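You operate a simulated robot arm through the tools that you are given. There is no shell and no other tool. Be economical: measure what you need, move in short steps, check, and stop when the job is done.

You run a simulated robot arm. Do the job below in one go: nothing can be reset, and whatever is moved stays where it is left.

JOB
Shut the skid down and hang the OUT OF USE sign under the panel.
Fine: press stop first; then shut valve B, the inlet valve and the outlet valve and turn the main switch off; no trip; leave the other controls alone.

Only the result counts: the job must be done as asked and must still hold three seconds after the hand-in. Knocking over, shifting, dropping, spilling or breaking anything else fails it.

ROBOT AND FRAMES
A 7-joint arm with a two-finger parallel gripper, fixed in place. Base frame: the origin is at the foot of the arm, x ahead of it, y to its left, z up. Readings come in mm, rad, newtons and seconds.
With the tool pointing down near the work surface it reaches from about 120 to 640 mm from the base axis. Its first joint turns from -2.897 to 2.897 rad. Payload 3.91 kg.
The tool frame sits at the grasp point between the pads (the TCP): z along the fingers, y along the line on which they close. The tips reach 30 mm beyond it. Largest opening 110 mm; finger width 20, thickness 10; the body of the gripper, 48 by 112 mm, starts 55 mm behind the TCP.
Orientation is told as [roll, pitch, yaw] about the base's x, y, z axes, in that order, counted from this pose: with the fingers straight down and closing along the base's y, the tool's x points along the base's -x, its y along +y and its z along -z.

CONTROLS
- The arm moves only by the tool drive_tool. Its argument "moves" is a list of rows, each a list of 6 numbers: the shift along the base's x, y, z in mm, then the turn, a rotation vector about the base's x, y, z in rad. In form: [[x, y, z, rx, ry, rz], ...]. A call has 1 to 20 rows; each row is the pose to reach, as a shift and turn from the pose commanded when the call began. "jaw" is the finger opening in mm, from 0 to 110, set as the call begins (left out, the last holds). Each row takes 0.2 s and may step no farther than 50 mm and 0.15 rad from the row before; otherwise, or with a gripper value out of range, the whole call is refused. A pose out of reach is approached as far as the arm can. The call stops where the force on the tool passes 40 N (or 10 N more than at its start, if that is more) or the arm is blocked; 0.2 s more then pass. Each finger travels about 153 mm/s and halts on what it meets, pressing with about 40 N; the grip force reading is that of the motor and also rises with nothing between the fingers. The clock runs only during rows and for 0.2 s after the last one: add rows that repeat a pose to give the fingers time. It gives the time, the measured TCP pose, the force on the tool (base axes), the opening and the grip force at its end, in the units of the frame above (readings bear some noise), with the torque about the TCP (base axes, N m) and any sound that the robot's microphone picked up.
- Cameras (640 x 400 px; columns grow to the right, rows downward): "scene" is fixed at [50.5, 651.2, 1517.6]; the picture's right is [-0.65, -0.76, 0.00], its down [-0.33, 0.28, -0.90] and it looks along [0.69, -0.58, -0.44] (base axes); focal length 282 px, centre (320, 200). "wrist" rides on the gripper at [77, 7, -115] in the tool frame; the picture's right is [-0.09, 1.00, 0.00], its down [-0.80, -0.07, -0.59] and it looks along [-0.59, -0.05, 0.80] (tool axes); focal length 270 px, centre (320, 200). There is no depth. A picture from a camera that has moved, and an enlarged one, comes with that camera's place and axes in the base frame and with its lens.
- grab_frame(camera): a new picture of that camera. The clock stands still meanwhile.
- move_column(by): slides the trunk up (or, below 0, down) by that many mm; the arm rides with it, the base frame stays. It gives what a move gives, with no picture.
- inspect(camera, box): a new picture of the part [left, top, right, bottom] of that camera's present view, enlarged. The clock stands still meanwhile.
- job_done(): hands the job in; it is judged then, once.

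Go step by step. Nothing tells you positions but the pictures and the camera data: compare them with the known pose of the tool, close in by small moves and look again before you grip or let go. The budget is 120 turns and 76 pictures, counting those below and the enlarged ones. Unless the task says otherwise, let go and move clear before handing in, and close with one line.

The tools are called after "Call:" as a command line: name --pt "numbers of a row" for each row, then --argument value for the rest, lists and objects as JSON in quotes. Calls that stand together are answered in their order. drive_tool: Moves the arm, as the interface text tells. Its arguments: {"type":"object","properties":{"moves":{"type":"array"},"jaw":{"type":"number"}},"required":["moves"]} The other tools are called the same way: move_column (by) slides the trunk up or down; grab_frame (camera) takes a picture; inspect (camera, box) takes an enlarged picture of a part of a camera's view; job_done () hands the job in.

At the start:

```text
clock: 0.0
eef_pos: [336.4, -26.2, 1445.2]
orientation: [0.002, 0.0, -0.001]
force: [0.0, -0.5, -0.3]
ft_torque: [0.03, -0.02, -0.01]
gripper_width: 109.9
grip_force: 0.0
trunk travel left (down, up): [-575.0, 35.0]
```

scene: 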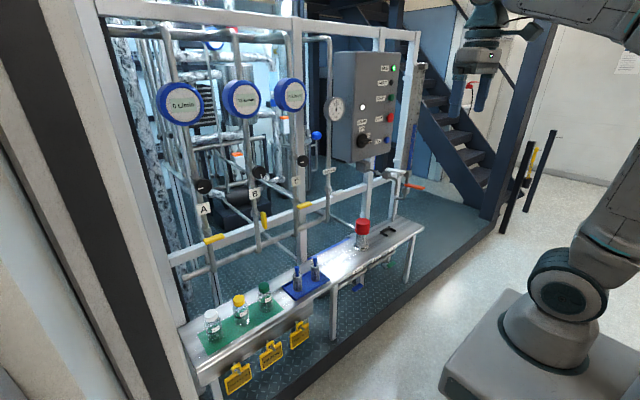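
wrist: 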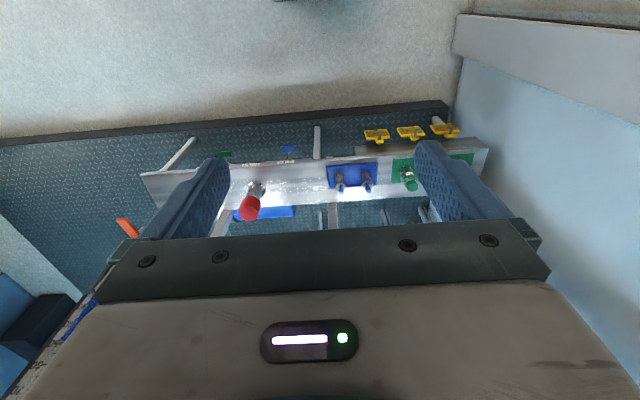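

I see a skid with a control panel, three gauges, valves A, B, C?, a bench with bottles and yellow signs hanging at its front. I'll enlarge the panel, valves and signs first.

Call:
inspect --camera "scene" --box '[320, 40, 440, 170]'

Call:
inspect --camera "scene" --box '[170, 140, 350, 280]'

Call:
inspect --camera "scene" --box '[180, 280, 340, 400]'

Call:
inspect --camera "scene" --box '[320, 150, 440, 250]'

```text
3.08 times, centred on (380, 105) of scene
camera zoom: at [50.5, 651.2, 1517.6], right [-0.65, -0.76, 0.0], down [-0.33, 0.28, -0.9], along [0.69, -0.58, -0.44], focal length 868 px, centre (135, 492)
```

zoom: 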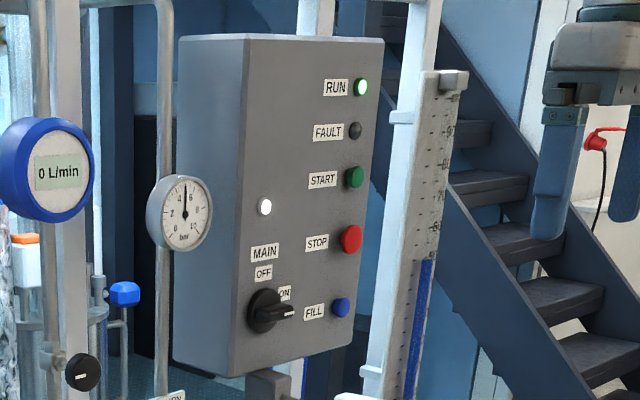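

```text
2.86 times, centred on (260, 210) of scene
camera zoom: at [50.5, 651.2, 1517.6], right [-0.65, -0.76, 0.0], down [-0.33, 0.28, -0.9], along [0.69, -0.58, -0.44], focal length 806 px, centre (491, 171)
```

zoom: 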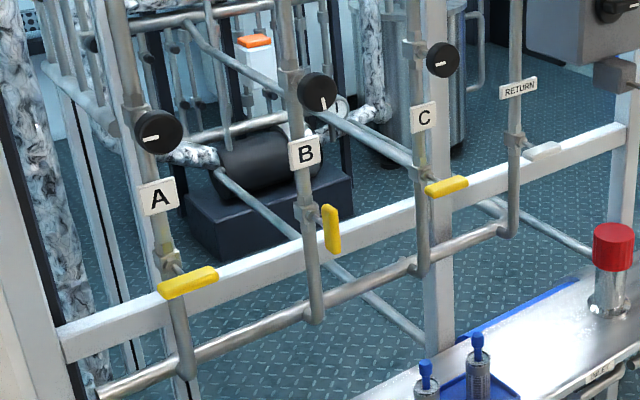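

```text
3.33 times, centred on (260, 340) of scene
camera zoom: at [50.5, 651.2, 1517.6], right [-0.65, -0.76, 0.0], down [-0.33, 0.28, -0.9], along [0.69, -0.58, -0.44], focal length 941 px, centre (520, -267)
```

zoom: 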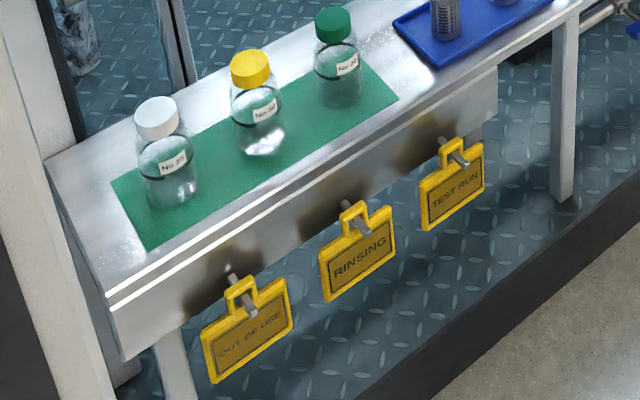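

```text
4.00 times, centred on (380, 200) of scene
camera zoom: at [50.5, 651.2, 1517.6], right [-0.65, -0.76, 0.0], down [-0.33, 0.28, -0.9], along [0.69, -0.58, -0.44], focal length 1129 px, centre (80, 200)
```

zoom: 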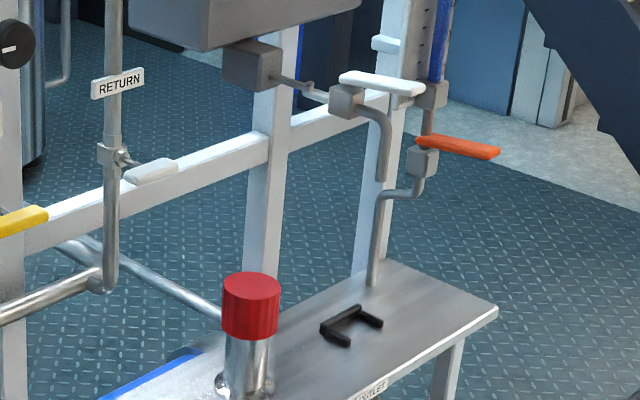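

B's lever lies along its pipe (open), while A's and C's lie across theirs (closed). INLET and OUTLET labels are on the bench front, so I'll look under there.

Call:
inspect --camera "scene" --box '[320, 215, 430, 300]'

Call:
inspect --camera "scene" --box '[380, 160, 430, 200]'

Call:
inspect --camera "wrist" --box '[140, 120, 340, 250]'

```text
4.71 times, centred on (375, 258) of scene
camera zoom: at [50.5, 651.2, 1517.6], right [-0.65, -0.76, 0.0], down [-0.33, 0.28, -0.9], along [0.69, -0.58, -0.44], focal length 1328 px, centre (61, -71)
```

zoom: 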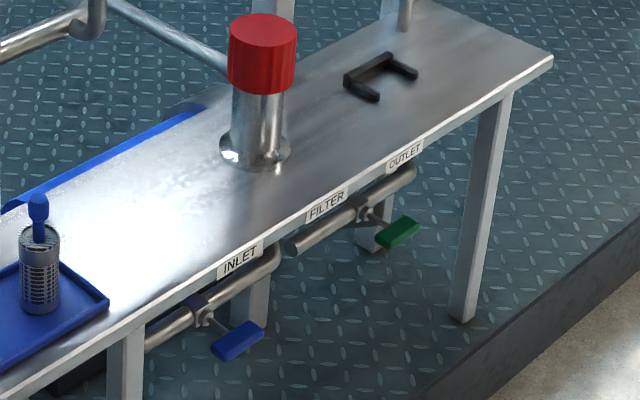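

```text
10.00 times, centred on (405, 180) of scene
camera zoom: at [50.5, 651.2, 1517.6], right [-0.65, -0.76, 0.0], down [-0.33, 0.28, -0.9], along [0.69, -0.58, -0.44], focal length 2823 px, centre (-530, 400)
```

zoom: 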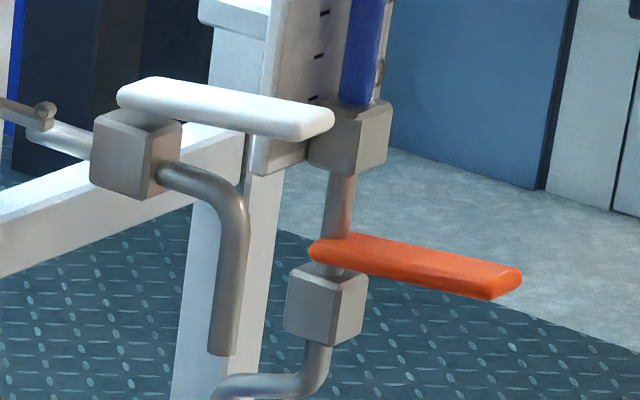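

```text
3.08 times, centred on (240, 185) of wrist
camera zoom: at [258.8, -18.5, 1558.5], right [0.09, 1.0, 0.0], down [0.8, -0.07, 0.59], along [0.59, -0.05, -0.8], focal length 832 px, centre (566, 246)
```

zoom: 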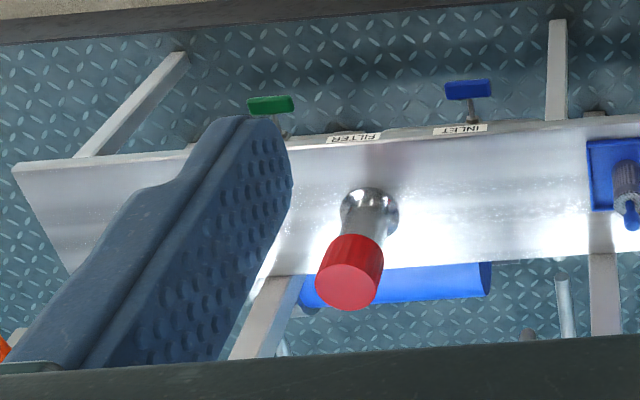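

The skid's front runs parallel to y, facing the robot, at roughly x 700–900. I'll turn the tool to point forward (+x) while staying well clear, then look.

Call:
drive_tool --pt "15 0 0 0 -0.1428 0" --pt "30 0 0 0 -0.2856 0" --pt "45 0 0 0 -0.4284 0" --pt "60 0 0 0 -0.5712 0" --pt "75 0 0 0 -0.714 0" --pt "90 0 0 0 -0.8568 0" --pt "105 0 0 0 -0.9996 0" --pt "120 0 0 0 -1.1424 0" --pt "135 0 0 0 -1.2852 0" --pt "150 0 0 0 -1.428 0" --pt "165 0 0 0 -1.5708 0"

Call:
grab_frame --camera "wrist"

Call:
grab_frame --camera "scene"

```text
clock: 2.4
eef_pos: [501.0, -24.6, 1444.6]
orientation: [2.118, -1.57, -2.119]
force: [0.4, 0.0, -0.1]
ft_torque: [0.04, -0.03, -0.02]
gripper_width: 110.0
grip_force: 0.0
trunk travel left (down, up): [-575.0, 35.0]
```

```text
66 pictures are left
camera wrist: at [386.8, -18.7, 1366.7], right [0.0, 1.0, 0.09], down [-0.59, -0.07, 0.8], along [0.8, -0.05, 0.59], focal length 270 px, centre (320, 200)
```

wrist: 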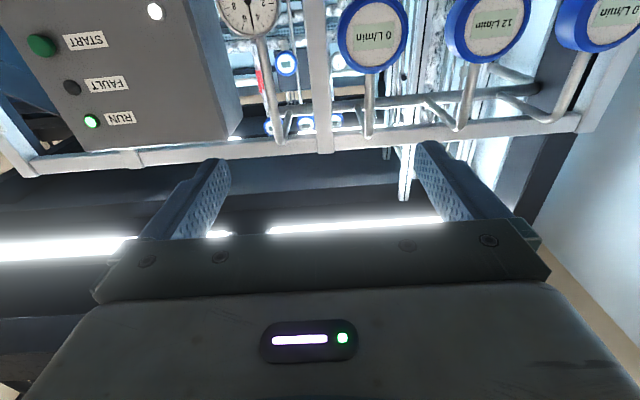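

```text
65 pictures are left
```

scene: 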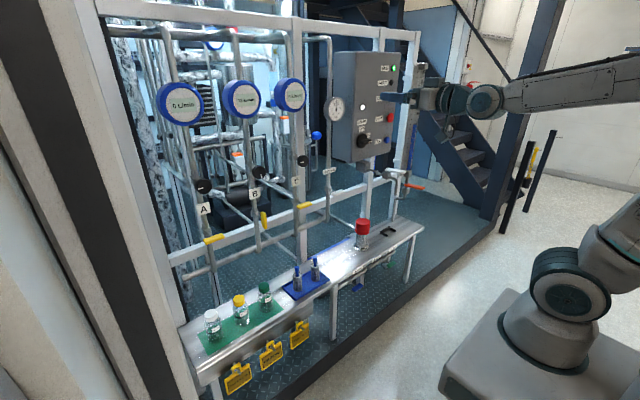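

The panel face is at about x≈880. The buttons sit in a column at y≈-467, with STOP at z≈1283. I'll turn the tool toward it with the jaws closed and stop short, to check reach.

Call:
drive_tool --pt "17 -34 -18 0 0 -0.055" --pt "33 -68 -36 0 0 -0.11" --pt "50 -101 -54 0 0 -0.165" --pt "66 -135 -72 0 0 -0.22" --pt "83 -169 -90 0 0 -0.275" --pt "99 -203 -108 0 0 -0.33" --pt "116 -236 -126 0 0 -0.385" --pt "132 -270 -144 0 0 -0.44" --pt "149 -304 -162 0 0 -0.49" --jaw 0

Call:
grab_frame --camera "wrist"

Call:
grab_frame --camera "scene"

```text
clock: 4.4
eef_pos: [650.5, -330.1, 1280.6]
orientation: [0.91, -1.57, -1.401]
force: [0.7, -0.5, -0.3]
ft_torque: [-0.02, 0.0, -0.03]
gripper_width: 0.0
grip_force: 38.1
trunk travel left (down, up): [-575.0, 35.0]
```

```text
64 pictures are left
camera wrist: at [551.8, -270.7, 1202.3], right [0.47, 0.88, 0.09], down [-0.56, 0.22, 0.8], along [0.68, -0.43, 0.59], focal length 270 px, centre (320, 200)
```

wrist: 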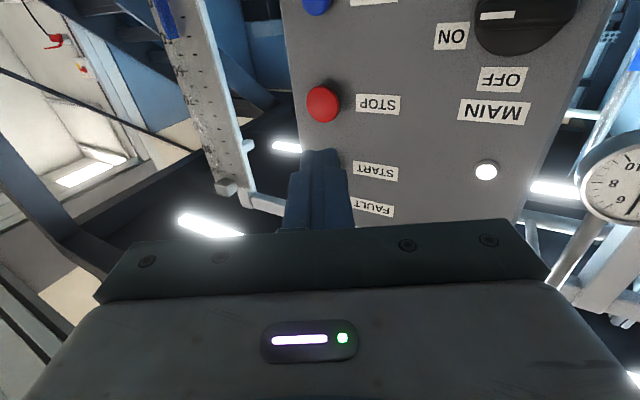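

```text
63 pictures are left
```

scene: 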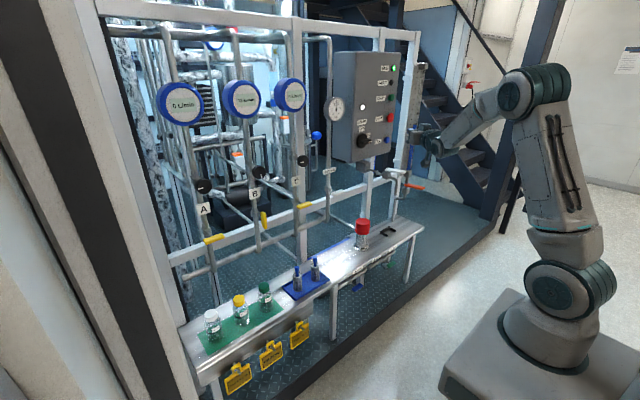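

STOP triangulates to about (848, -440, 1304), straight ahead of the tool. I'll advance 140 mm and raise 22 mm, then check the alignment.

Call:
drive_tool --pt "31 -17 8 0 0 0" --pt "62 -34 16 0 0 0" --pt "93 -52 23 0 0 0" --pt "123 -69 23 0 0 0"

Call:
grab_frame --camera "wrist"

Call:
inspect --camera "scene" --box '[340, 70, 440, 160]'

```text
clock: 5.4
eef_pos: [771.3, -401.4, 1304.5]
orientation: [0.158, -1.569, -0.648]
force: [0.1, -0.3, -0.1]
ft_torque: [0.02, 0.0, 0.01]
gripper_width: 0.3
grip_force: 37.4
trunk travel left (down, up): [-575.0, 35.0]
```

```text
62 pictures are left
camera wrist: at [674.2, -341.6, 1226.6], right [0.47, 0.88, 0.09], down [-0.56, 0.22, 0.8], along [0.69, -0.43, 0.59], focal length 270 px, centre (320, 200)
```

wrist: 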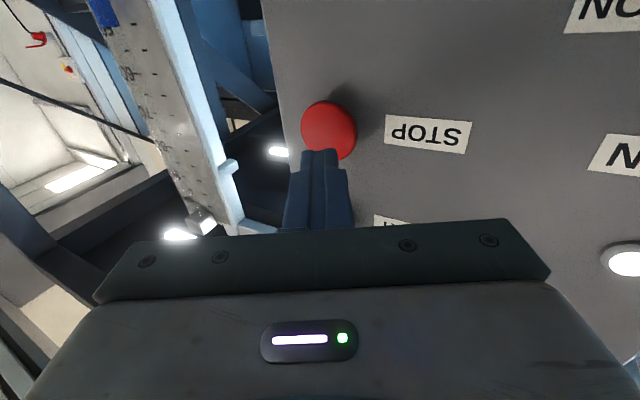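

```text
4.44 times, centred on (390, 115) of scene
camera zoom: at [50.5, 651.2, 1517.6], right [-0.65, -0.76, 0.0], down [-0.33, 0.28, -0.9], along [0.69, -0.58, -0.44], focal length 1254 px, centre (9, 578)
```

zoom: 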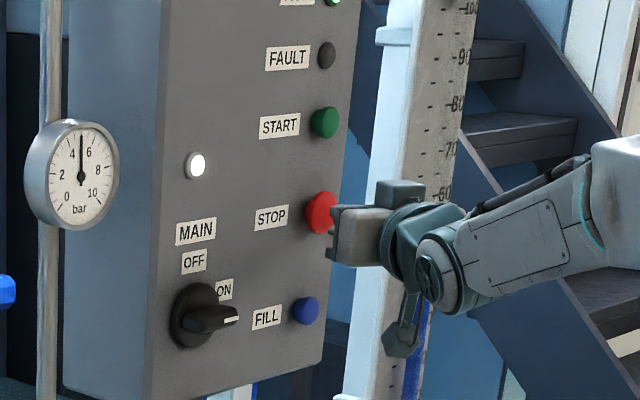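

Aligned on STOP, with the tips about 55 mm from it. I'll press in small steps.

Call:
drive_tool --pt "22 -9 0 0 0 0" --pt "39 -17 0 0 0 0" --pt "44 -20 0 0 0 0" --pt "48 -22 0 0 0 0" --pt "51 -24 0 0 0 0" --pt "54 -25 0 0 0 0" --pt "57 -27 0 0 0 0" --pt "60 -28 0 0 0 0"

Call:
grab_frame --camera "wrist"

```text
clock: 6.1
eef_pos: [806.7, -415.5, 1306.6]
orientation: [-0.102, -1.565, -0.392]
force: [-39.0, 21.9, -2.9]
ft_torque: [0.04, 0.06, 0.43]
gripper_width: 0.0
grip_force: 37.1
trunk travel left (down, up): [-575.0, 35.0]
heard: click
stopped in row 3: the force on the tool passed its limit at 44 N (the readings are from after the stop); the commanded pose is now the measured one
```

```text
60 pictures are left
camera wrist: at [708.4, -354.8, 1228.6], right [0.47, 0.88, 0.09], down [-0.55, 0.22, 0.81], along [0.69, -0.43, 0.59], focal length 270 px, centre (320, 200)
```

wrist: 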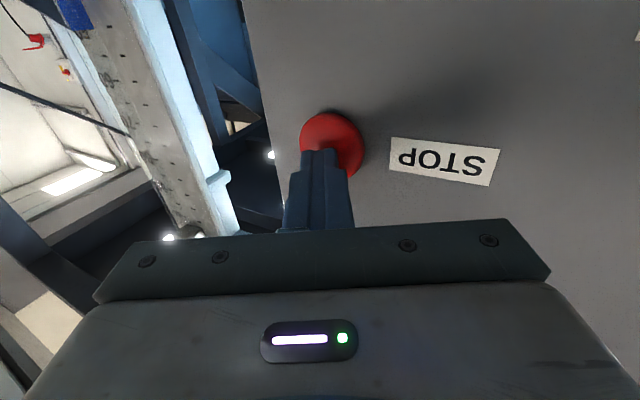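

A click was heard. I'll back off and check the RUN light.

Call:
drive_tool --pt "-35 18 0 0 0 0" --pt "-70 36 0 0 0 0" --pt "-105 54 0 0 0 0"

Call:
inspect --camera "scene" --box '[320, 40, 440, 170]'

```text
clock: 6.9
eef_pos: [706.2, -364.0, 1303.1]
orientation: [-0.037, -1.558, -0.455]
force: [-0.6, 0.4, 0.2]
ft_torque: [0.01, 0.0, -0.01]
gripper_width: 0.0
grip_force: 38.2
trunk travel left (down, up): [-575.0, 35.0]
```

```text
3.08 times, centred on (380, 105) of scene
camera zoom: at [50.5, 651.2, 1517.6], right [-0.65, -0.76, 0.0], down [-0.33, 0.28, -0.9], along [0.69, -0.58, -0.44], focal length 868 px, centre (135, 492)
```

zoom: 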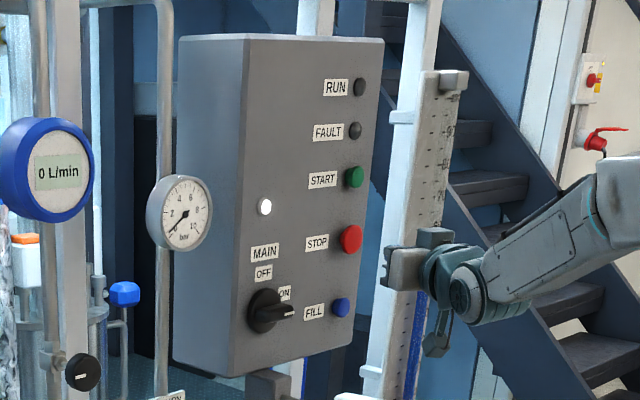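

RUN is off and the pressure has dropped. Next is valve B at about (860, 236, 1000): I'll retract, swing left, face +x squarely and lower the trunk.

Call:
drive_tool --pt "-30 30 0 0 0 0.03" --pt "-60 60 0 0 0 0.06" --pt "-90 95 0 0 0 0.1" --pt "-110 140 0 0 0 0.14" --pt "-125 185 0 0 0 0.18" --pt "-135 232 0 0 0 0.22" --pt "-145 280 0 0 0 0.26" --pt "-155 328 0 0 0 0.3" --pt "-165 376 0 0 0 0.34" --pt "-170 424 0 0 0 0.38" --pt "-175 472 0 0 0 0.42" --pt "-180 520 0 0 0 0.45" --pt "-183 565 0 0 0 0.48" --pt "-186 600 0 0 0 0.49" --jaw 80

Call:
move_column --by -300

Call:
grab_frame --camera "wrist"

```text
clock: 9.9
eef_pos: [523.2, 238.2, 1300.2]
orientation: [-0.024, -1.558, 0.023]
force: [0.8, -0.2, 0.3]
ft_torque: [-0.01, 0.01, -0.01]
gripper_width: 80.2
grip_force: 0.1
trunk travel left (down, up): [-575.0, 35.0]
```

```text
clock: 12.9
eef_pos: [521.8, 236.2, 1001.0]
orientation: [-0.011, -1.558, 0.01]
force: [0.4, -0.1, 0.7]
ft_torque: [0.05, 0.03, -0.01]
gripper_width: 79.9
grip_force: 0.0
trunk travel left (down, up): [-275.0, 335.0]
```

```text
58 pictures are left
camera wrist: at [406.3, 242.9, 925.5], right [0.0, 1.0, 0.09], down [-0.58, -0.07, 0.81], along [0.81, -0.05, 0.58], focal length 270 px, centre (320, 200)
```

wrist: 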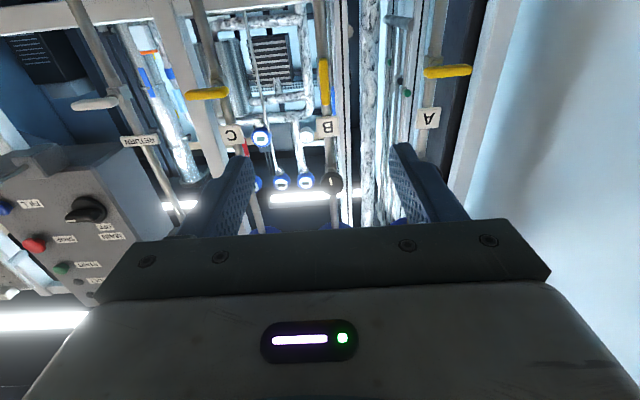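

Valve B's lever is at about (848, 241, 1018). I'll approach to within 100 mm with the jaw part open and look closely.

Call:
drive_tool --pt "45 1 5 0 0 0" --pt "90 2 10 0 -0.006 0" --pt "135 3 14 0 -0.012 0" --pt "180 4 17 0 -0.012 0" --pt "215 4 17 0 -0.012 0" --jaw 60

Call:
grab_frame --camera "wrist"

Call:
inspect --camera "scene" --box '[210, 150, 310, 250]'

```text
clock: 14.1
eef_pos: [736.4, 238.1, 1019.0]
orientation: [-0.874, -1.568, 0.872]
force: [0.4, 0.7, 0.3]
ft_torque: [-0.03, 0.02, 0.0]
gripper_width: 59.9
grip_force: 0.1
trunk travel left (down, up): [-275.0, 335.0]
```

```text
57 pictures are left
camera wrist: at [622.3, 246.0, 941.7], right [0.0, 1.0, 0.09], down [-0.59, -0.07, 0.8], along [0.8, -0.05, 0.59], focal length 270 px, centre (320, 200)
```

wrist: 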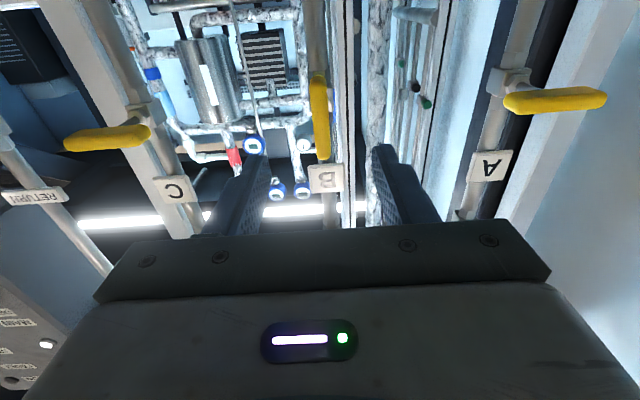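

```text
4.00 times, centred on (260, 200) of scene
camera zoom: at [50.5, 651.2, 1517.6], right [-0.65, -0.76, 0.0], down [-0.33, 0.28, -0.9], along [0.69, -0.58, -0.44], focal length 1129 px, centre (560, 200)
```

zoom: 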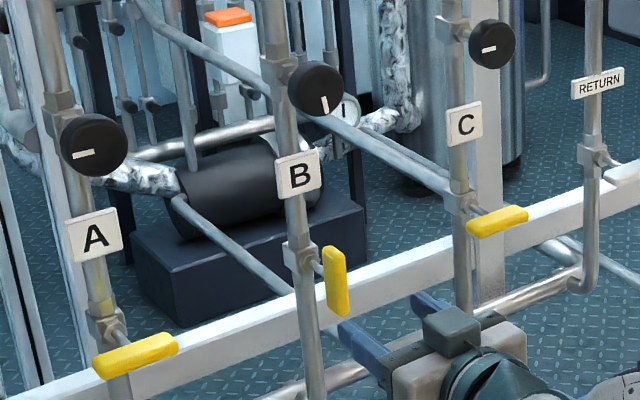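

B's lever centre is at about (835, 240, 1018), vertical and about 70 mm long. I'll advance so the tips straddle it, then close.

Call:
drive_tool --pt "30 1 0 0 0 0" --pt "60 2 0 0 0 0" --pt "81 2 0 0 0 0"

Call:
grab_frame --camera "wrist"

Call:
inspect --camera "scene" --box '[230, 180, 310, 250]'

```text
clock: 14.9
eef_pos: [818.2, 243.6, 1016.8]
orientation: [-0.091, -1.571, 0.087]
force: [0.3, -1.2, -0.8]
ft_torque: [0.01, 0.0, 0.02]
gripper_width: 60.2
grip_force: 0.1
trunk travel left (down, up): [-275.0, 335.0]
```

```text
55 pictures are left
camera wrist: at [702.8, 249.6, 940.0], right [0.0, 1.0, 0.09], down [-0.59, -0.07, 0.8], along [0.81, -0.05, 0.59], focal length 270 px, centre (320, 200)
```

wrist: 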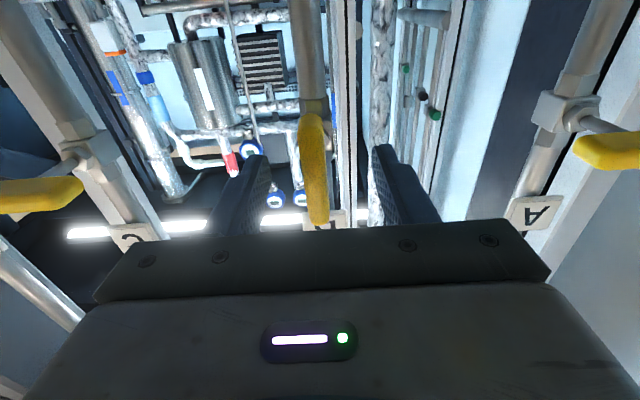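

```text
5.71 times, centred on (270, 215) of scene
camera zoom: at [50.5, 651.2, 1517.6], right [-0.65, -0.76, 0.0], down [-0.33, 0.28, -0.9], along [0.69, -0.58, -0.44], focal length 1613 px, centre (606, 114)
```

zoom: 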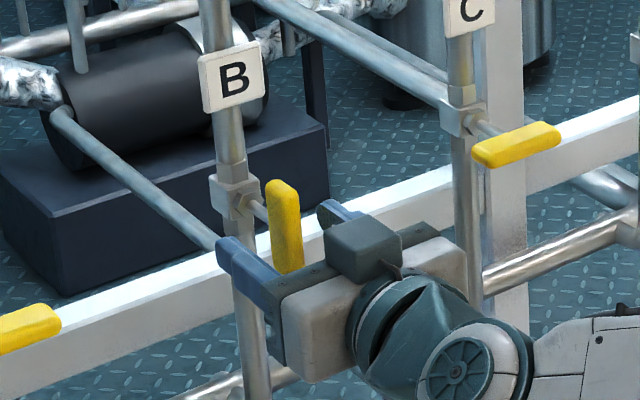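

The lever sits between the tips, near their ends. I'll go 12 mm further and close.

Call:
drive_tool --pt "12 -3 2 0 0 0"

Call:
drive_tool --pt "0 0 0 0 0 0" --pt "0 0 0 0 0 0" --jaw 0

Call:
inspect --camera "scene" --box '[230, 180, 310, 250]'

```text
clock: 15.3
eef_pos: [829.0, 239.4, 1019.6]
orientation: [-0.789, -1.569, 0.788]
force: [-1.1, -1.1, 0.9]
ft_torque: [0.02, 0.0, -0.03]
gripper_width: 60.0
grip_force: 0.1
trunk travel left (down, up): [-275.0, 335.0]
```

```text
clock: 15.9
eef_pos: [830.6, 240.5, 1019.7]
orientation: [-0.354, -1.568, 0.353]
force: [3.0, 1.4, 1.2]
ft_torque: [-0.01, 0.28, 0.35]
gripper_width: 12.8
grip_force: 45.3
trunk travel left (down, up): [-275.0, 335.0]
```

```text
5.71 times, centred on (270, 215) of scene
camera zoom: at [50.5, 651.2, 1517.6], right [-0.65, -0.76, 0.0], down [-0.33, 0.28, -0.9], along [0.69, -0.58, -0.44], focal length 1613 px, centre (606, 114)
```

zoom: 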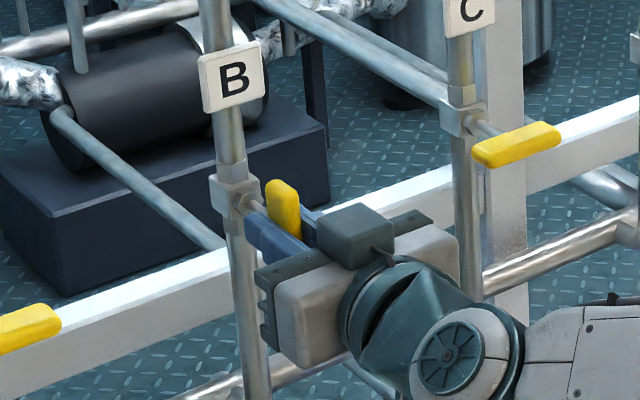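

The lever is gripped (12.8 mm). I'll try a small turn about x to find the free direction.

Call:
drive_tool --pt "0 0 0 0.1 0 0" --pt "0 0 0 0.2 0 0" --pt "0 0 0 0.3 0 0"

```text
clock: 16.7
eef_pos: [830.3, 240.2, 1019.2]
orientation: [1.562, -1.27, -1.565]
force: [-3.6, 2.4, -5.1]
ft_torque: [-0.02, -1.07, 0.06]
gripper_width: 12.9
grip_force: 44.9
trunk travel left (down, up): [-275.0, 335.0]
```

No resisting torque, so I'll continue to 90° in this direction.

Call:
drive_tool --pt "0 0 0 0.14 0 0" --pt "0 0 0 0.28 0 0" --pt "0 0 0 0.42 0 0" --pt "0 0 0 0.56 0 0" --pt "0 0 0 0.7 0 0" --pt "0 0 0 0.84 0 0" --pt "0 0 0 0.98 0 0" --pt "0 0 0 1.12 0 0" --pt "0 0 0 1.25 0 0" --pt "0 0 0 1.27 0 0"

Call:
inspect --camera "scene" --box '[220, 170, 320, 260]'

```text
clock: 18.9
eef_pos: [828.7, 239.7, 1020.4]
orientation: [1.568, -0.001, -1.567]
force: [2.6, 6.4, -3.5]
ft_torque: [0.02, -0.5, 1.03]
gripper_width: 12.8
grip_force: 45.1
trunk travel left (down, up): [-275.0, 335.0]
```

```text
4.44 times, centred on (270, 215) of scene
camera zoom: at [50.5, 651.2, 1517.6], right [-0.65, -0.76, 0.0], down [-0.33, 0.28, -0.9], along [0.69, -0.58, -0.44], focal length 1254 px, centre (542, 133)
```

zoom: 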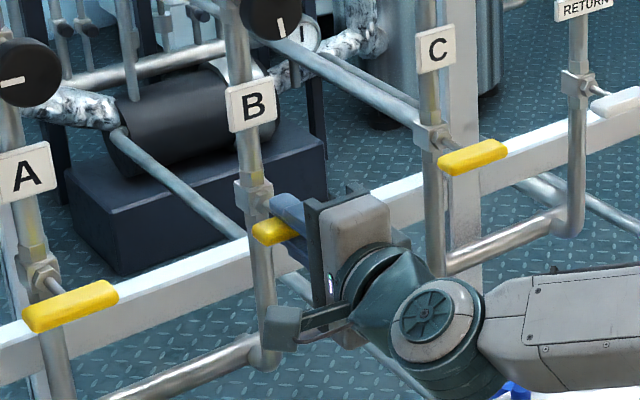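

B is now across its pipe. I'll release and back off, then verify.

Call:
drive_tool --pt "0 0 0 0 0 0" --pt "0 0 0 0 0 0" --jaw 50

Call:
drive_tool --pt "-40 0 0 0 0 0" --pt "-85 0 0 0 0 0" --pt "-130 0 0 0 0 0" --pt "-175 0 0 0 0 0" --pt "-220 0 0 0 0 0" --pt "-260 0 0 0 0 0"

Call:
inspect --camera "scene" --box '[220, 170, 320, 260]'

```text
clock: 19.5
eef_pos: [828.9, 240.5, 1020.2]
orientation: [1.569, -0.001, -1.569]
force: [-0.2, 0.9, -0.5]
ft_torque: [0.01, 0.0, 0.0]
gripper_width: 49.9
grip_force: 0.1
trunk travel left (down, up): [-275.0, 335.0]
```

```text
clock: 20.9
eef_pos: [570.6, 238.8, 1020.5]
orientation: [1.57, 0.0, -1.571]
force: [0.2, -0.4, -0.7]
ft_torque: [-0.01, 0.03, 0.02]
gripper_width: 49.9
grip_force: 0.0
trunk travel left (down, up): [-275.0, 335.0]
```

```text
4.44 times, centred on (270, 215) of scene
camera zoom: at [50.5, 651.2, 1517.6], right [-0.65, -0.76, 0.0], down [-0.33, 0.28, -0.9], along [0.69, -0.58, -0.44], focal length 1254 px, centre (542, 133)
```

zoom: 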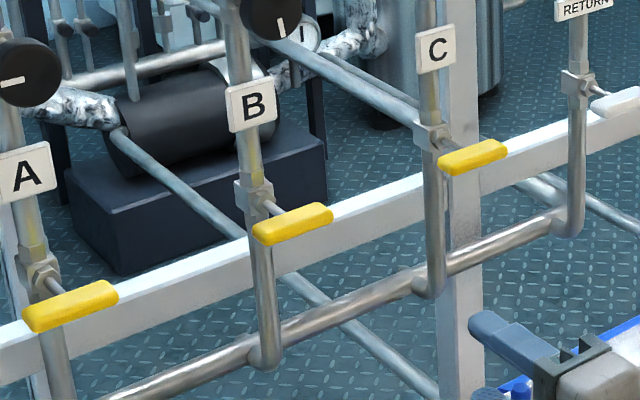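

B is shut. Next is the inlet valve (blue lever, about (772, -204, 475)): I'll retract, swing to the right and lower the trunk.

Call:
drive_tool --pt "-20 -40 0 0 0 0" --pt "-40 -85 0 0 0 0" --pt "-60 -130 0 0 0 0" --pt "-75 -175 0 0 0 0" --pt "-90 -220 0 0 0 0" --pt "-90 -265 0 0 0 0" --pt "-90 -310 0 0 0 0" --pt "-90 -355 0 0 0 0" --pt "-90 -400 0 0 0 0" --pt "-90 -440 0 0 0 0"

Call:
move_column --by -275

Call:
drive_tool --pt "0 0 -45 0 0 0" --pt "0 0 -90 0 0 0" --pt "0 0 -135 0 0 0" --pt "0 0 -180 0 0 0"

Call:
grab_frame --camera "wrist"

Call:
grab_frame --camera "scene"

```text
clock: 23.1
eef_pos: [477.5, -202.2, 1022.1]
orientation: [1.567, 0.0, -1.569]
force: [0.8, 0.0, -1.1]
ft_torque: [-0.01, 0.03, -0.03]
gripper_width: 50.0
grip_force: 0.0
trunk travel left (down, up): [-275.0, 335.0]
```

```text
clock: 25.9
eef_pos: [479.5, -203.3, 747.5]
orientation: [1.568, 0.0, -1.571]
force: [0.3, 0.5, -0.3]
ft_torque: [0.01, -0.02, -0.01]
gripper_width: 50.2
grip_force: 0.0
trunk travel left (down, up): [0.0, 610.0]
```

```text
clock: 26.9
eef_pos: [477.6, -200.3, 567.0]
orientation: [1.568, 0.0, -1.569]
force: [-0.7, 0.3, 0.2]
ft_torque: [-0.01, 0.01, -0.03]
gripper_width: 49.9
grip_force: 0.0
trunk travel left (down, up): [0.0, 610.0]
```

```text
50 pictures are left
camera wrist: at [362.3, -123.8, 574.0], right [0.0, -0.09, 1.0], down [-0.59, -0.8, -0.07], along [0.8, -0.59, -0.05], focal length 270 px, centre (320, 200)
```

wrist: 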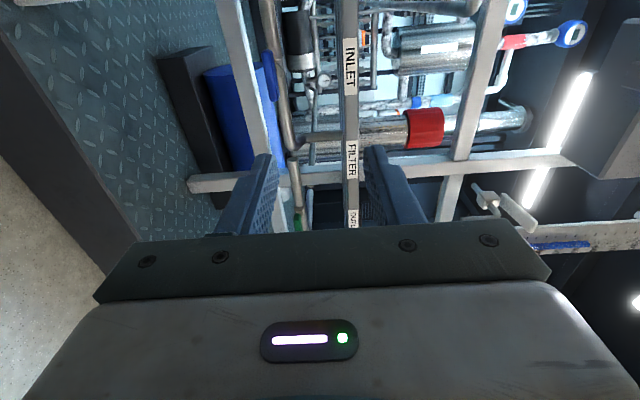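

```text
49 pictures are left
```

scene: 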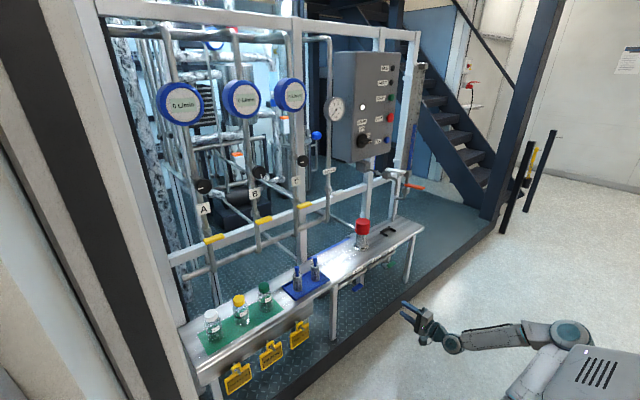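

The inlet lever triangulates to about (770, -200, 492). I'll move nearer at its height and take a closer look.

Call:
drive_tool --pt "40 0 -25 0 0 0" --pt "80 0 -50 0 0 0" --pt "120 0 -72 0 0 0" --pt "160 0 -75 0 0 0"

Call:
grab_frame --camera "wrist"

Call:
inspect --camera "scene" --box '[320, 230, 440, 340]'

```text
clock: 27.9
eef_pos: [637.9, -201.5, 490.0]
orientation: [1.567, 0.001, -1.57]
force: [-0.4, 1.0, 0.3]
ft_torque: [-0.01, 0.02, -0.03]
gripper_width: 50.1
grip_force: 0.1
trunk travel left (down, up): [0.0, 610.0]
```

```text
48 pictures are left
camera wrist: at [523.5, -125.0, 496.8], right [0.0, -0.09, 1.0], down [-0.59, -0.8, -0.07], along [0.8, -0.59, -0.05], focal length 270 px, centre (320, 200)
```

wrist: 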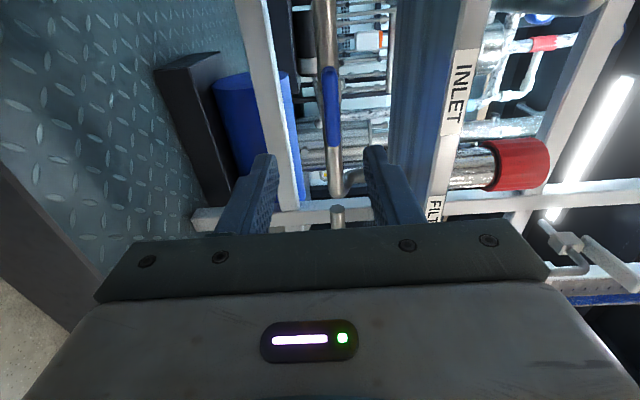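

```text
3.64 times, centred on (380, 285) of scene
camera zoom: at [50.5, 651.2, 1517.6], right [-0.65, -0.76, 0.0], down [-0.33, 0.28, -0.9], along [0.69, -0.58, -0.44], focal length 1026 px, centre (102, -109)
```

zoom: 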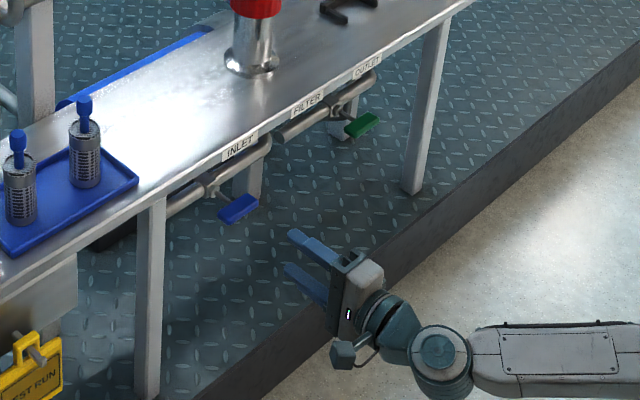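

The inlet lever is at about (742, -197, 500). I'll correct height and y, approach with fingers above and below it, and check.

Call:
drive_tool --pt "20 2 10 0 0 0" --pt "45 4 10 0 0 0" --pt "60 4 10 0 0 0"

Call:
grab_frame --camera "wrist"

Call:
inspect --camera "scene" --box '[330, 250, 420, 320]'

```text
clock: 28.7
eef_pos: [699.1, -198.7, 501.0]
orientation: [1.569, -0.002, -1.573]
force: [0.2, 0.1, 0.2]
ft_torque: [0.01, -0.01, 0.0]
gripper_width: 50.2
grip_force: 0.0
trunk travel left (down, up): [0.0, 610.0]
```

```text
46 pictures are left
camera wrist: at [583.8, -121.8, 507.1], right [0.0, -0.09, 1.0], down [-0.59, -0.8, -0.07], along [0.8, -0.59, -0.05], focal length 270 px, centre (320, 200)
```

wrist: 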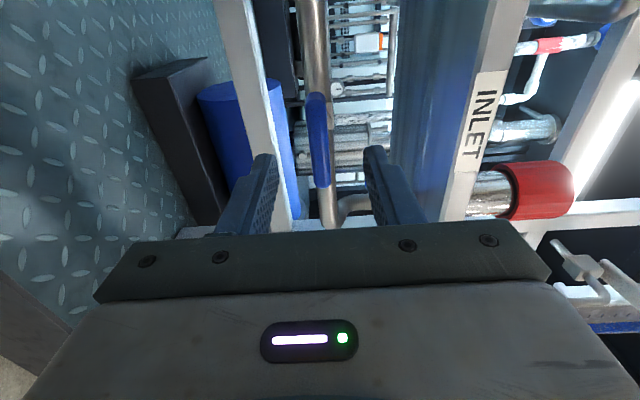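

```text
5.71 times, centred on (375, 285) of scene
camera zoom: at [50.5, 651.2, 1517.6], right [-0.65, -0.76, 0.0], down [-0.33, 0.28, -0.9], along [0.69, -0.58, -0.44], focal length 1613 px, centre (6, -286)
```

zoom: 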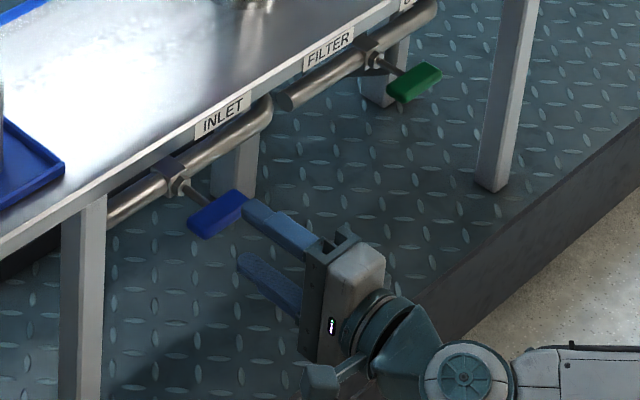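

Aligned. I'll advance 38 mm and close on the lever.

Call:
drive_tool --pt "20 2 0 0 0 0" --pt "38 3 0 0 0 0"

Call:
drive_tool --pt "0 0 0 0 0 0" --pt "0 0 0 0 0 0" --jaw 0

Call:
grab_frame --camera "wrist"

```text
clock: 29.3
eef_pos: [736.5, -196.0, 500.0]
orientation: [1.568, 0.0, -1.572]
force: [0.5, -0.7, -0.3]
ft_torque: [-0.05, 0.04, -0.04]
gripper_width: 50.1
grip_force: 0.1
trunk travel left (down, up): [0.0, 610.0]
```

```text
clock: 29.9
eef_pos: [736.5, -196.2, 499.8]
orientation: [1.566, 0.001, -1.571]
force: [1.9, 0.3, -6.5]
ft_torque: [0.02, -0.56, 0.0]
gripper_width: 12.7
grip_force: 44.7
trunk travel left (down, up): [0.0, 610.0]
```

```text
44 pictures are left
camera wrist: at [621.9, -118.6, 506.7], right [0.0, -0.09, 1.0], down [-0.59, -0.8, -0.07], along [0.8, -0.59, -0.06], focal length 270 px, centre (320, 200)
```

wrist: 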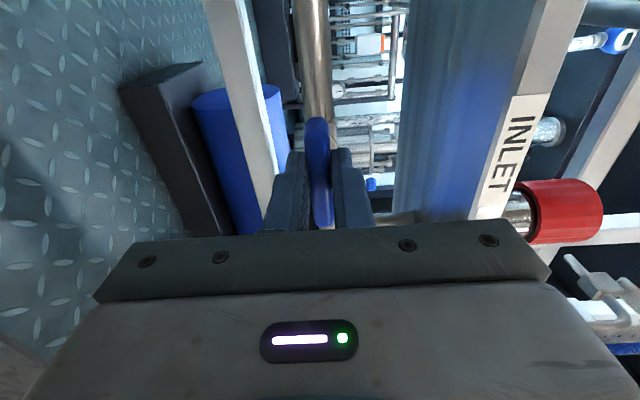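

Gripped. I'll try turning back about -x, a small step first.

Call:
drive_tool --pt "0 0 0 -0.1 0 0" --pt "0 0 0 -0.2 0 0" --pt "0 0 0 -0.25 0 0"

```text
clock: 30.7
eef_pos: [737.2, -195.1, 499.9]
orientation: [1.565, -0.251, -1.565]
force: [-1.8, 2.8, -8.8]
ft_torque: [1.37, -0.24, -0.04]
gripper_width: 17.6
grip_force: 45.1
trunk travel left (down, up): [0.0, 610.0]
```

It resists (1.4 N m, jaw forced wider): that's against the stop. I'll return and turn the other way.

Call:
drive_tool --pt "0 0 0 0.125 0 0" --pt "0 0 0 0.25 0 0" --pt "0 0 0 0.35 0 0" --pt "0 0 0 0.45 0 0"

```text
clock: 31.7
eef_pos: [736.9, -194.9, 500.5]
orientation: [1.569, 0.199, -1.572]
force: [11.8, -2.4, -4.2]
ft_torque: [0.05, -0.46, 1.18]
gripper_width: 12.8
grip_force: 44.5
trunk travel left (down, up): [0.0, 610.0]
```

It turns freely this way; continuing to 90° total.

Call:
drive_tool --pt "0 0 0 0.14 0 0" --pt "0 0 0 0.28 0 0" --pt "0 0 0 0.42 0 0" --pt "0 0 0 0.56 0 0" --pt "0 0 0 0.7 0 0" --pt "0 0 0 0.84 0 0" --pt "0 0 0 0.98 0 0" --pt "0 0 0 1.12 0 0" --pt "0 0 0 1.26 0 0" --pt "0 0 0 1.37 0 0"

Call:
inspect --camera "scene" --box '[330, 250, 420, 320]'

```text
clock: 33.9
eef_pos: [736.5, -199.7, 502.6]
orientation: [3.11, 1.565, -0.038]
force: [8.0, -27.2, 24.2]
ft_torque: [-0.03, -0.08, 0.34]
gripper_width: 12.8
grip_force: 45.0
trunk travel left (down, up): [0.0, 610.0]
```

```text
5.71 times, centred on (375, 285) of scene
camera zoom: at [50.5, 651.2, 1517.6], right [-0.65, -0.76, 0.0], down [-0.33, 0.28, -0.9], along [0.69, -0.58, -0.44], focal length 1613 px, centre (6, -286)
```

zoom: 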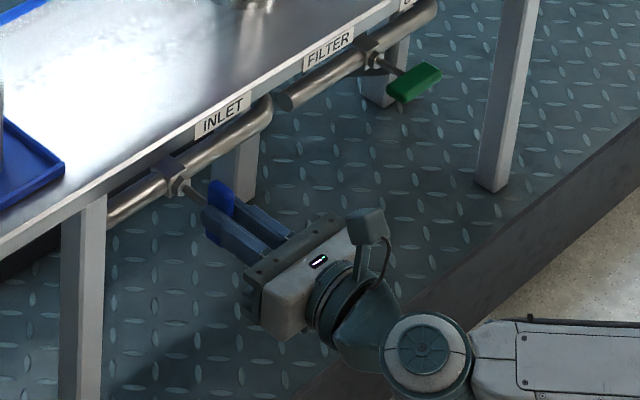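

The inlet lever is now across its pipe. I'll release and retreat straight back.

Call:
drive_tool --pt "0 0 0 0 0 0" --pt "0 0 0 0 0 0" --jaw 50

Call:
drive_tool --pt "-40 0 0 0 0 0" --pt "-80 0 0 0 0 0" --pt "-120 0 0 0 0 0" --pt "-160 0 0 0 0 0"

Call:
grab_frame --camera "wrist"

```text
clock: 34.5
eef_pos: [736.0, -196.3, 499.7]
orientation: [0.343, 1.57, -2.795]
force: [0.7, 0.0, 1.1]
ft_torque: [-0.01, -0.02, -0.02]
gripper_width: 49.8
grip_force: 0.1
trunk travel left (down, up): [0.0, 610.0]
```

```text
clock: 35.5
eef_pos: [575.6, -194.4, 499.9]
orientation: [2.024, 1.569, -1.114]
force: [0.1, 0.4, -0.9]
ft_torque: [0.04, 0.02, -0.03]
gripper_width: 50.2
grip_force: 0.1
trunk travel left (down, up): [0.0, 610.0]
```

```text
42 pictures are left
camera wrist: at [461.2, -202.7, 576.2], right [0.0, -1.0, -0.09], down [-0.59, 0.07, -0.8], along [0.8, 0.05, -0.59], focal length 270 px, centre (320, 200)
```

wrist: 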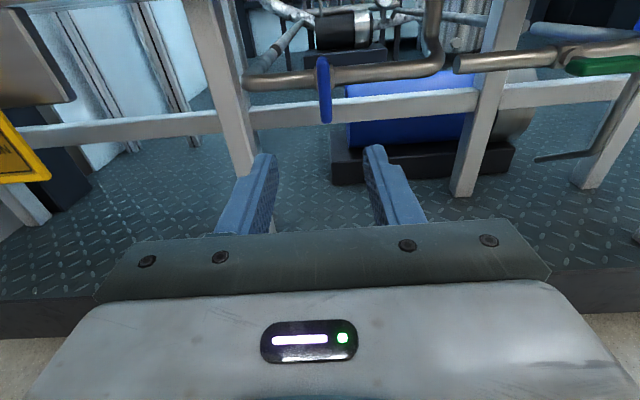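

The inlet lever is vertical, i.e. shut. The outlet (green) lever is at about (742, -463, 502), near the reach limit, so I'll push its +y end upward with closed fingers (turning +x). First I'll move over and look.

Call:
drive_tool --pt "5 -40 -8 0 0 -0.08" --pt "10 -80 -16 0 0 -0.16" --pt "15 -120 -24 0 0 -0.24" --pt "20 -160 -30 0 0 -0.31" --pt "24 -195 -30 0 0 -0.35" --jaw 0

Call:
grab_frame --camera "wrist"

```text
clock: 36.7
eef_pos: [600.9, -390.8, 471.5]
orientation: [1.871, 1.57, -1.618]
force: [-0.1, 0.4, -0.2]
ft_torque: [0.02, -0.01, -0.03]
gripper_width: 0.1
grip_force: 37.3
trunk travel left (down, up): [0.0, 610.0]
```

```text
41 pictures are left
camera wrist: at [490.2, -358.0, 548.2], right [-0.34, -0.94, -0.09], down [-0.53, 0.27, -0.8], along [0.77, -0.23, -0.59], focal length 270 px, centre (320, 200)
```

wrist: 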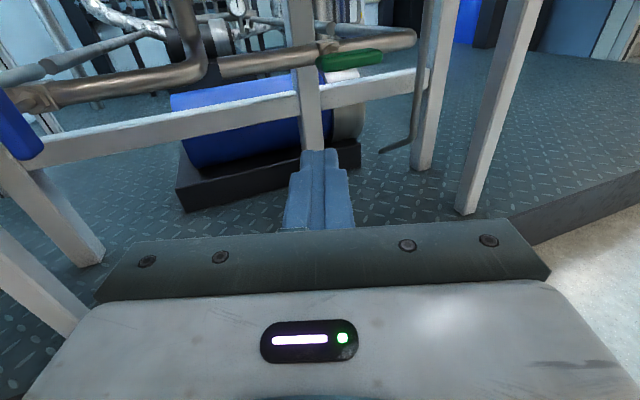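

The outlet lever spans y≈-511..-444 at z≈503. I'll slide the closed tips in below its +y end.

Call:
drive_tool --pt "40 -17 0 0 0 0" --pt "80 -33 0 0 0 0" --pt "105 -44 0 0 0 0"

Call:
grab_frame --camera "wrist"

Call:
inspect --camera "scene" --box '[360, 230, 440, 300]'

```text
clock: 37.5
eef_pos: [706.2, -434.5, 471.5]
orientation: [1.977, 1.568, -1.515]
force: [-0.2, 0.1, -0.4]
ft_torque: [-0.02, 0.0, 0.01]
gripper_width: 0.4
grip_force: 37.8
trunk travel left (down, up): [0.0, 610.0]
```

```text
40 pictures are left
camera wrist: at [596.3, -401.7, 547.7], right [-0.34, -0.94, -0.09], down [-0.53, 0.27, -0.8], along [0.77, -0.23, -0.59], focal length 270 px, centre (320, 200)
```

wrist: 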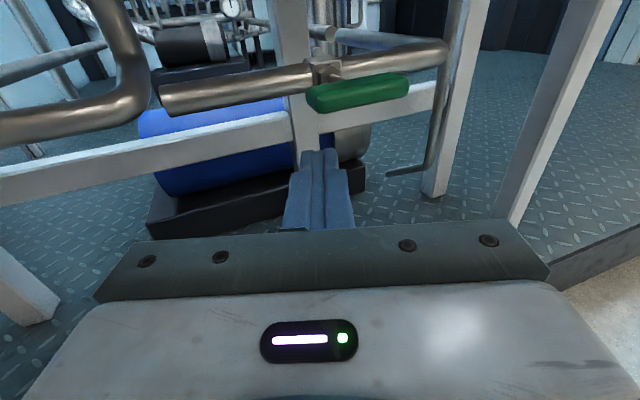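

```text
5.71 times, centred on (400, 265) of scene
camera zoom: at [50.5, 651.2, 1517.6], right [-0.65, -0.76, 0.0], down [-0.33, 0.28, -0.9], along [0.69, -0.58, -0.44], focal length 1613 px, centre (-137, -171)
```

zoom: 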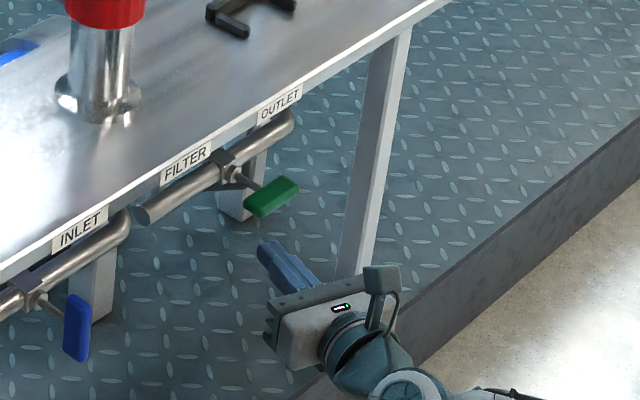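

The lever centre is at about (748, -479, 501). I'll go in under its +y side and lift through the first part of the arc.

Call:
drive_tool --pt "21 -13 0 0 0 0" --pt "21 -13.4 7.5 0 0 0" --pt "21 -13.4 12.5 0 0 0" --pt "21 -9.5 18.3 0 0 0" --pt "21 -7.1 25 0 0 0"

Call:
grab_frame --camera "wrist"

```text
clock: 38.7
eef_pos: [726.1, -440.9, 496.4]
orientation: [1.54, 1.569, -1.952]
force: [-0.5, -0.9, -2.1]
ft_torque: [0.02, 0.06, -0.01]
gripper_width: 0.3
grip_force: 37.7
trunk travel left (down, up): [0.0, 610.0]
```

```text
38 pictures are left
camera wrist: at [615.9, -408.5, 572.6], right [-0.34, -0.94, -0.09], down [-0.54, 0.27, -0.8], along [0.77, -0.23, -0.59], focal length 270 px, centre (320, 200)
```

wrist: 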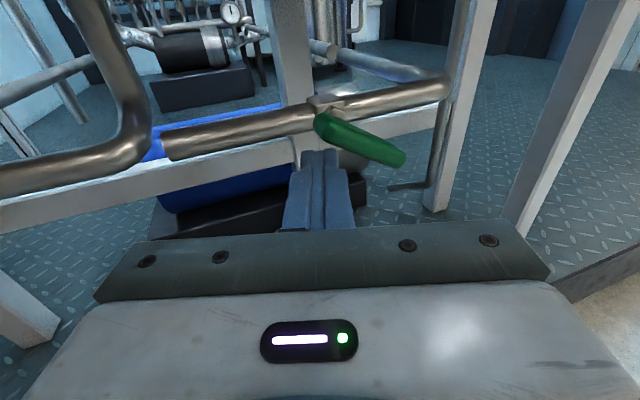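

The lever is turning with it. I'll carry on along the arc.

Call:
drive_tool --pt "0 0.5 7.7 0 0 0" --pt "0 -1.8 15.8 0 0 0" --pt "0 -6.7 23 0 0 0" --pt "0 -12.3 28.5 0 0 0" --pt "0 -15 29.8 0 0 0" --pt "0 -18 30 0 0 0" --pt "0 -20 30 0 0 0"

Call:
grab_frame --camera "wrist"

```text
clock: 40.3
eef_pos: [727.3, -454.9, 525.0]
orientation: [0.067, 1.567, 2.875]
force: [-9.5, 15.1, 1.4]
ft_torque: [0.05, -0.01, 0.17]
gripper_width: 0.3
grip_force: 37.7
trunk travel left (down, up): [0.0, 610.0]
stopped in row 7: the force on the tool passed its limit at 43 N (the readings are from after the stop); the commanded pose is now the measured one
```

```text
37 pictures are left
camera wrist: at [616.9, -424.4, 602.1], right [-0.33, -0.94, -0.09], down [-0.54, 0.26, -0.8], along [0.77, -0.21, -0.59], focal length 270 px, centre (320, 200)
```

wrist: 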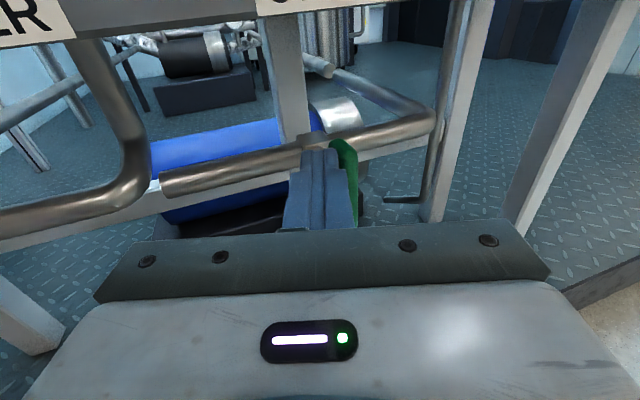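

It hit its stop at 43 N. I'll back away to +y and out, then verify.

Call:
drive_tool --pt "0 8 0 0 0 0" --pt "-30 19 -5 0 0 0" --pt "-70 33 -15 0 0 0" --pt "-115 50 -25 0 0 0" --pt "-160 66 -25 0 0 0"

Call:
grab_frame --camera "wrist"

Call:
inspect --camera "scene" --box '[330, 230, 420, 310]'

```text
clock: 41.5
eef_pos: [564.2, -390.8, 499.9]
orientation: [-0.084, 1.568, 2.717]
force: [-0.3, -1.0, 0.4]
ft_torque: [-0.05, 0.02, -0.01]
gripper_width: 0.0
grip_force: 37.8
trunk travel left (down, up): [0.0, 610.0]
```

```text
36 pictures are left
camera wrist: at [455.8, -359.0, 575.8], right [-0.33, -0.94, -0.09], down [-0.54, 0.27, -0.8], along [0.77, -0.22, -0.59], focal length 270 px, centre (320, 200)
```

wrist: 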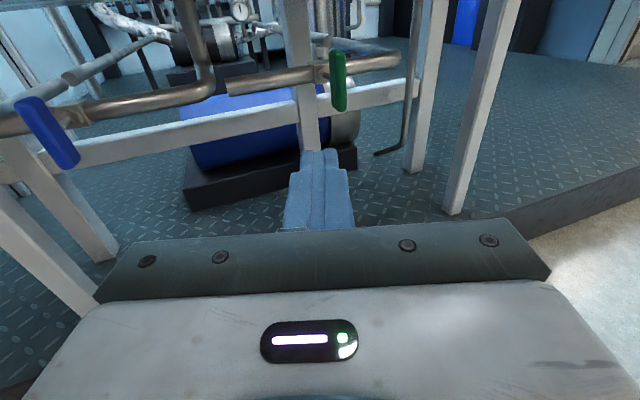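

```text
5.00 times, centred on (375, 270) of scene
camera zoom: at [50.5, 651.2, 1517.6], right [-0.65, -0.76, 0.0], down [-0.33, 0.28, -0.9], along [0.69, -0.58, -0.44], focal length 1411 px, centre (45, -150)
```

zoom: 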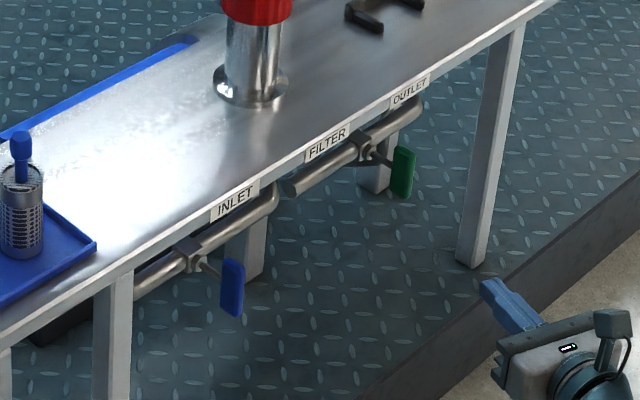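

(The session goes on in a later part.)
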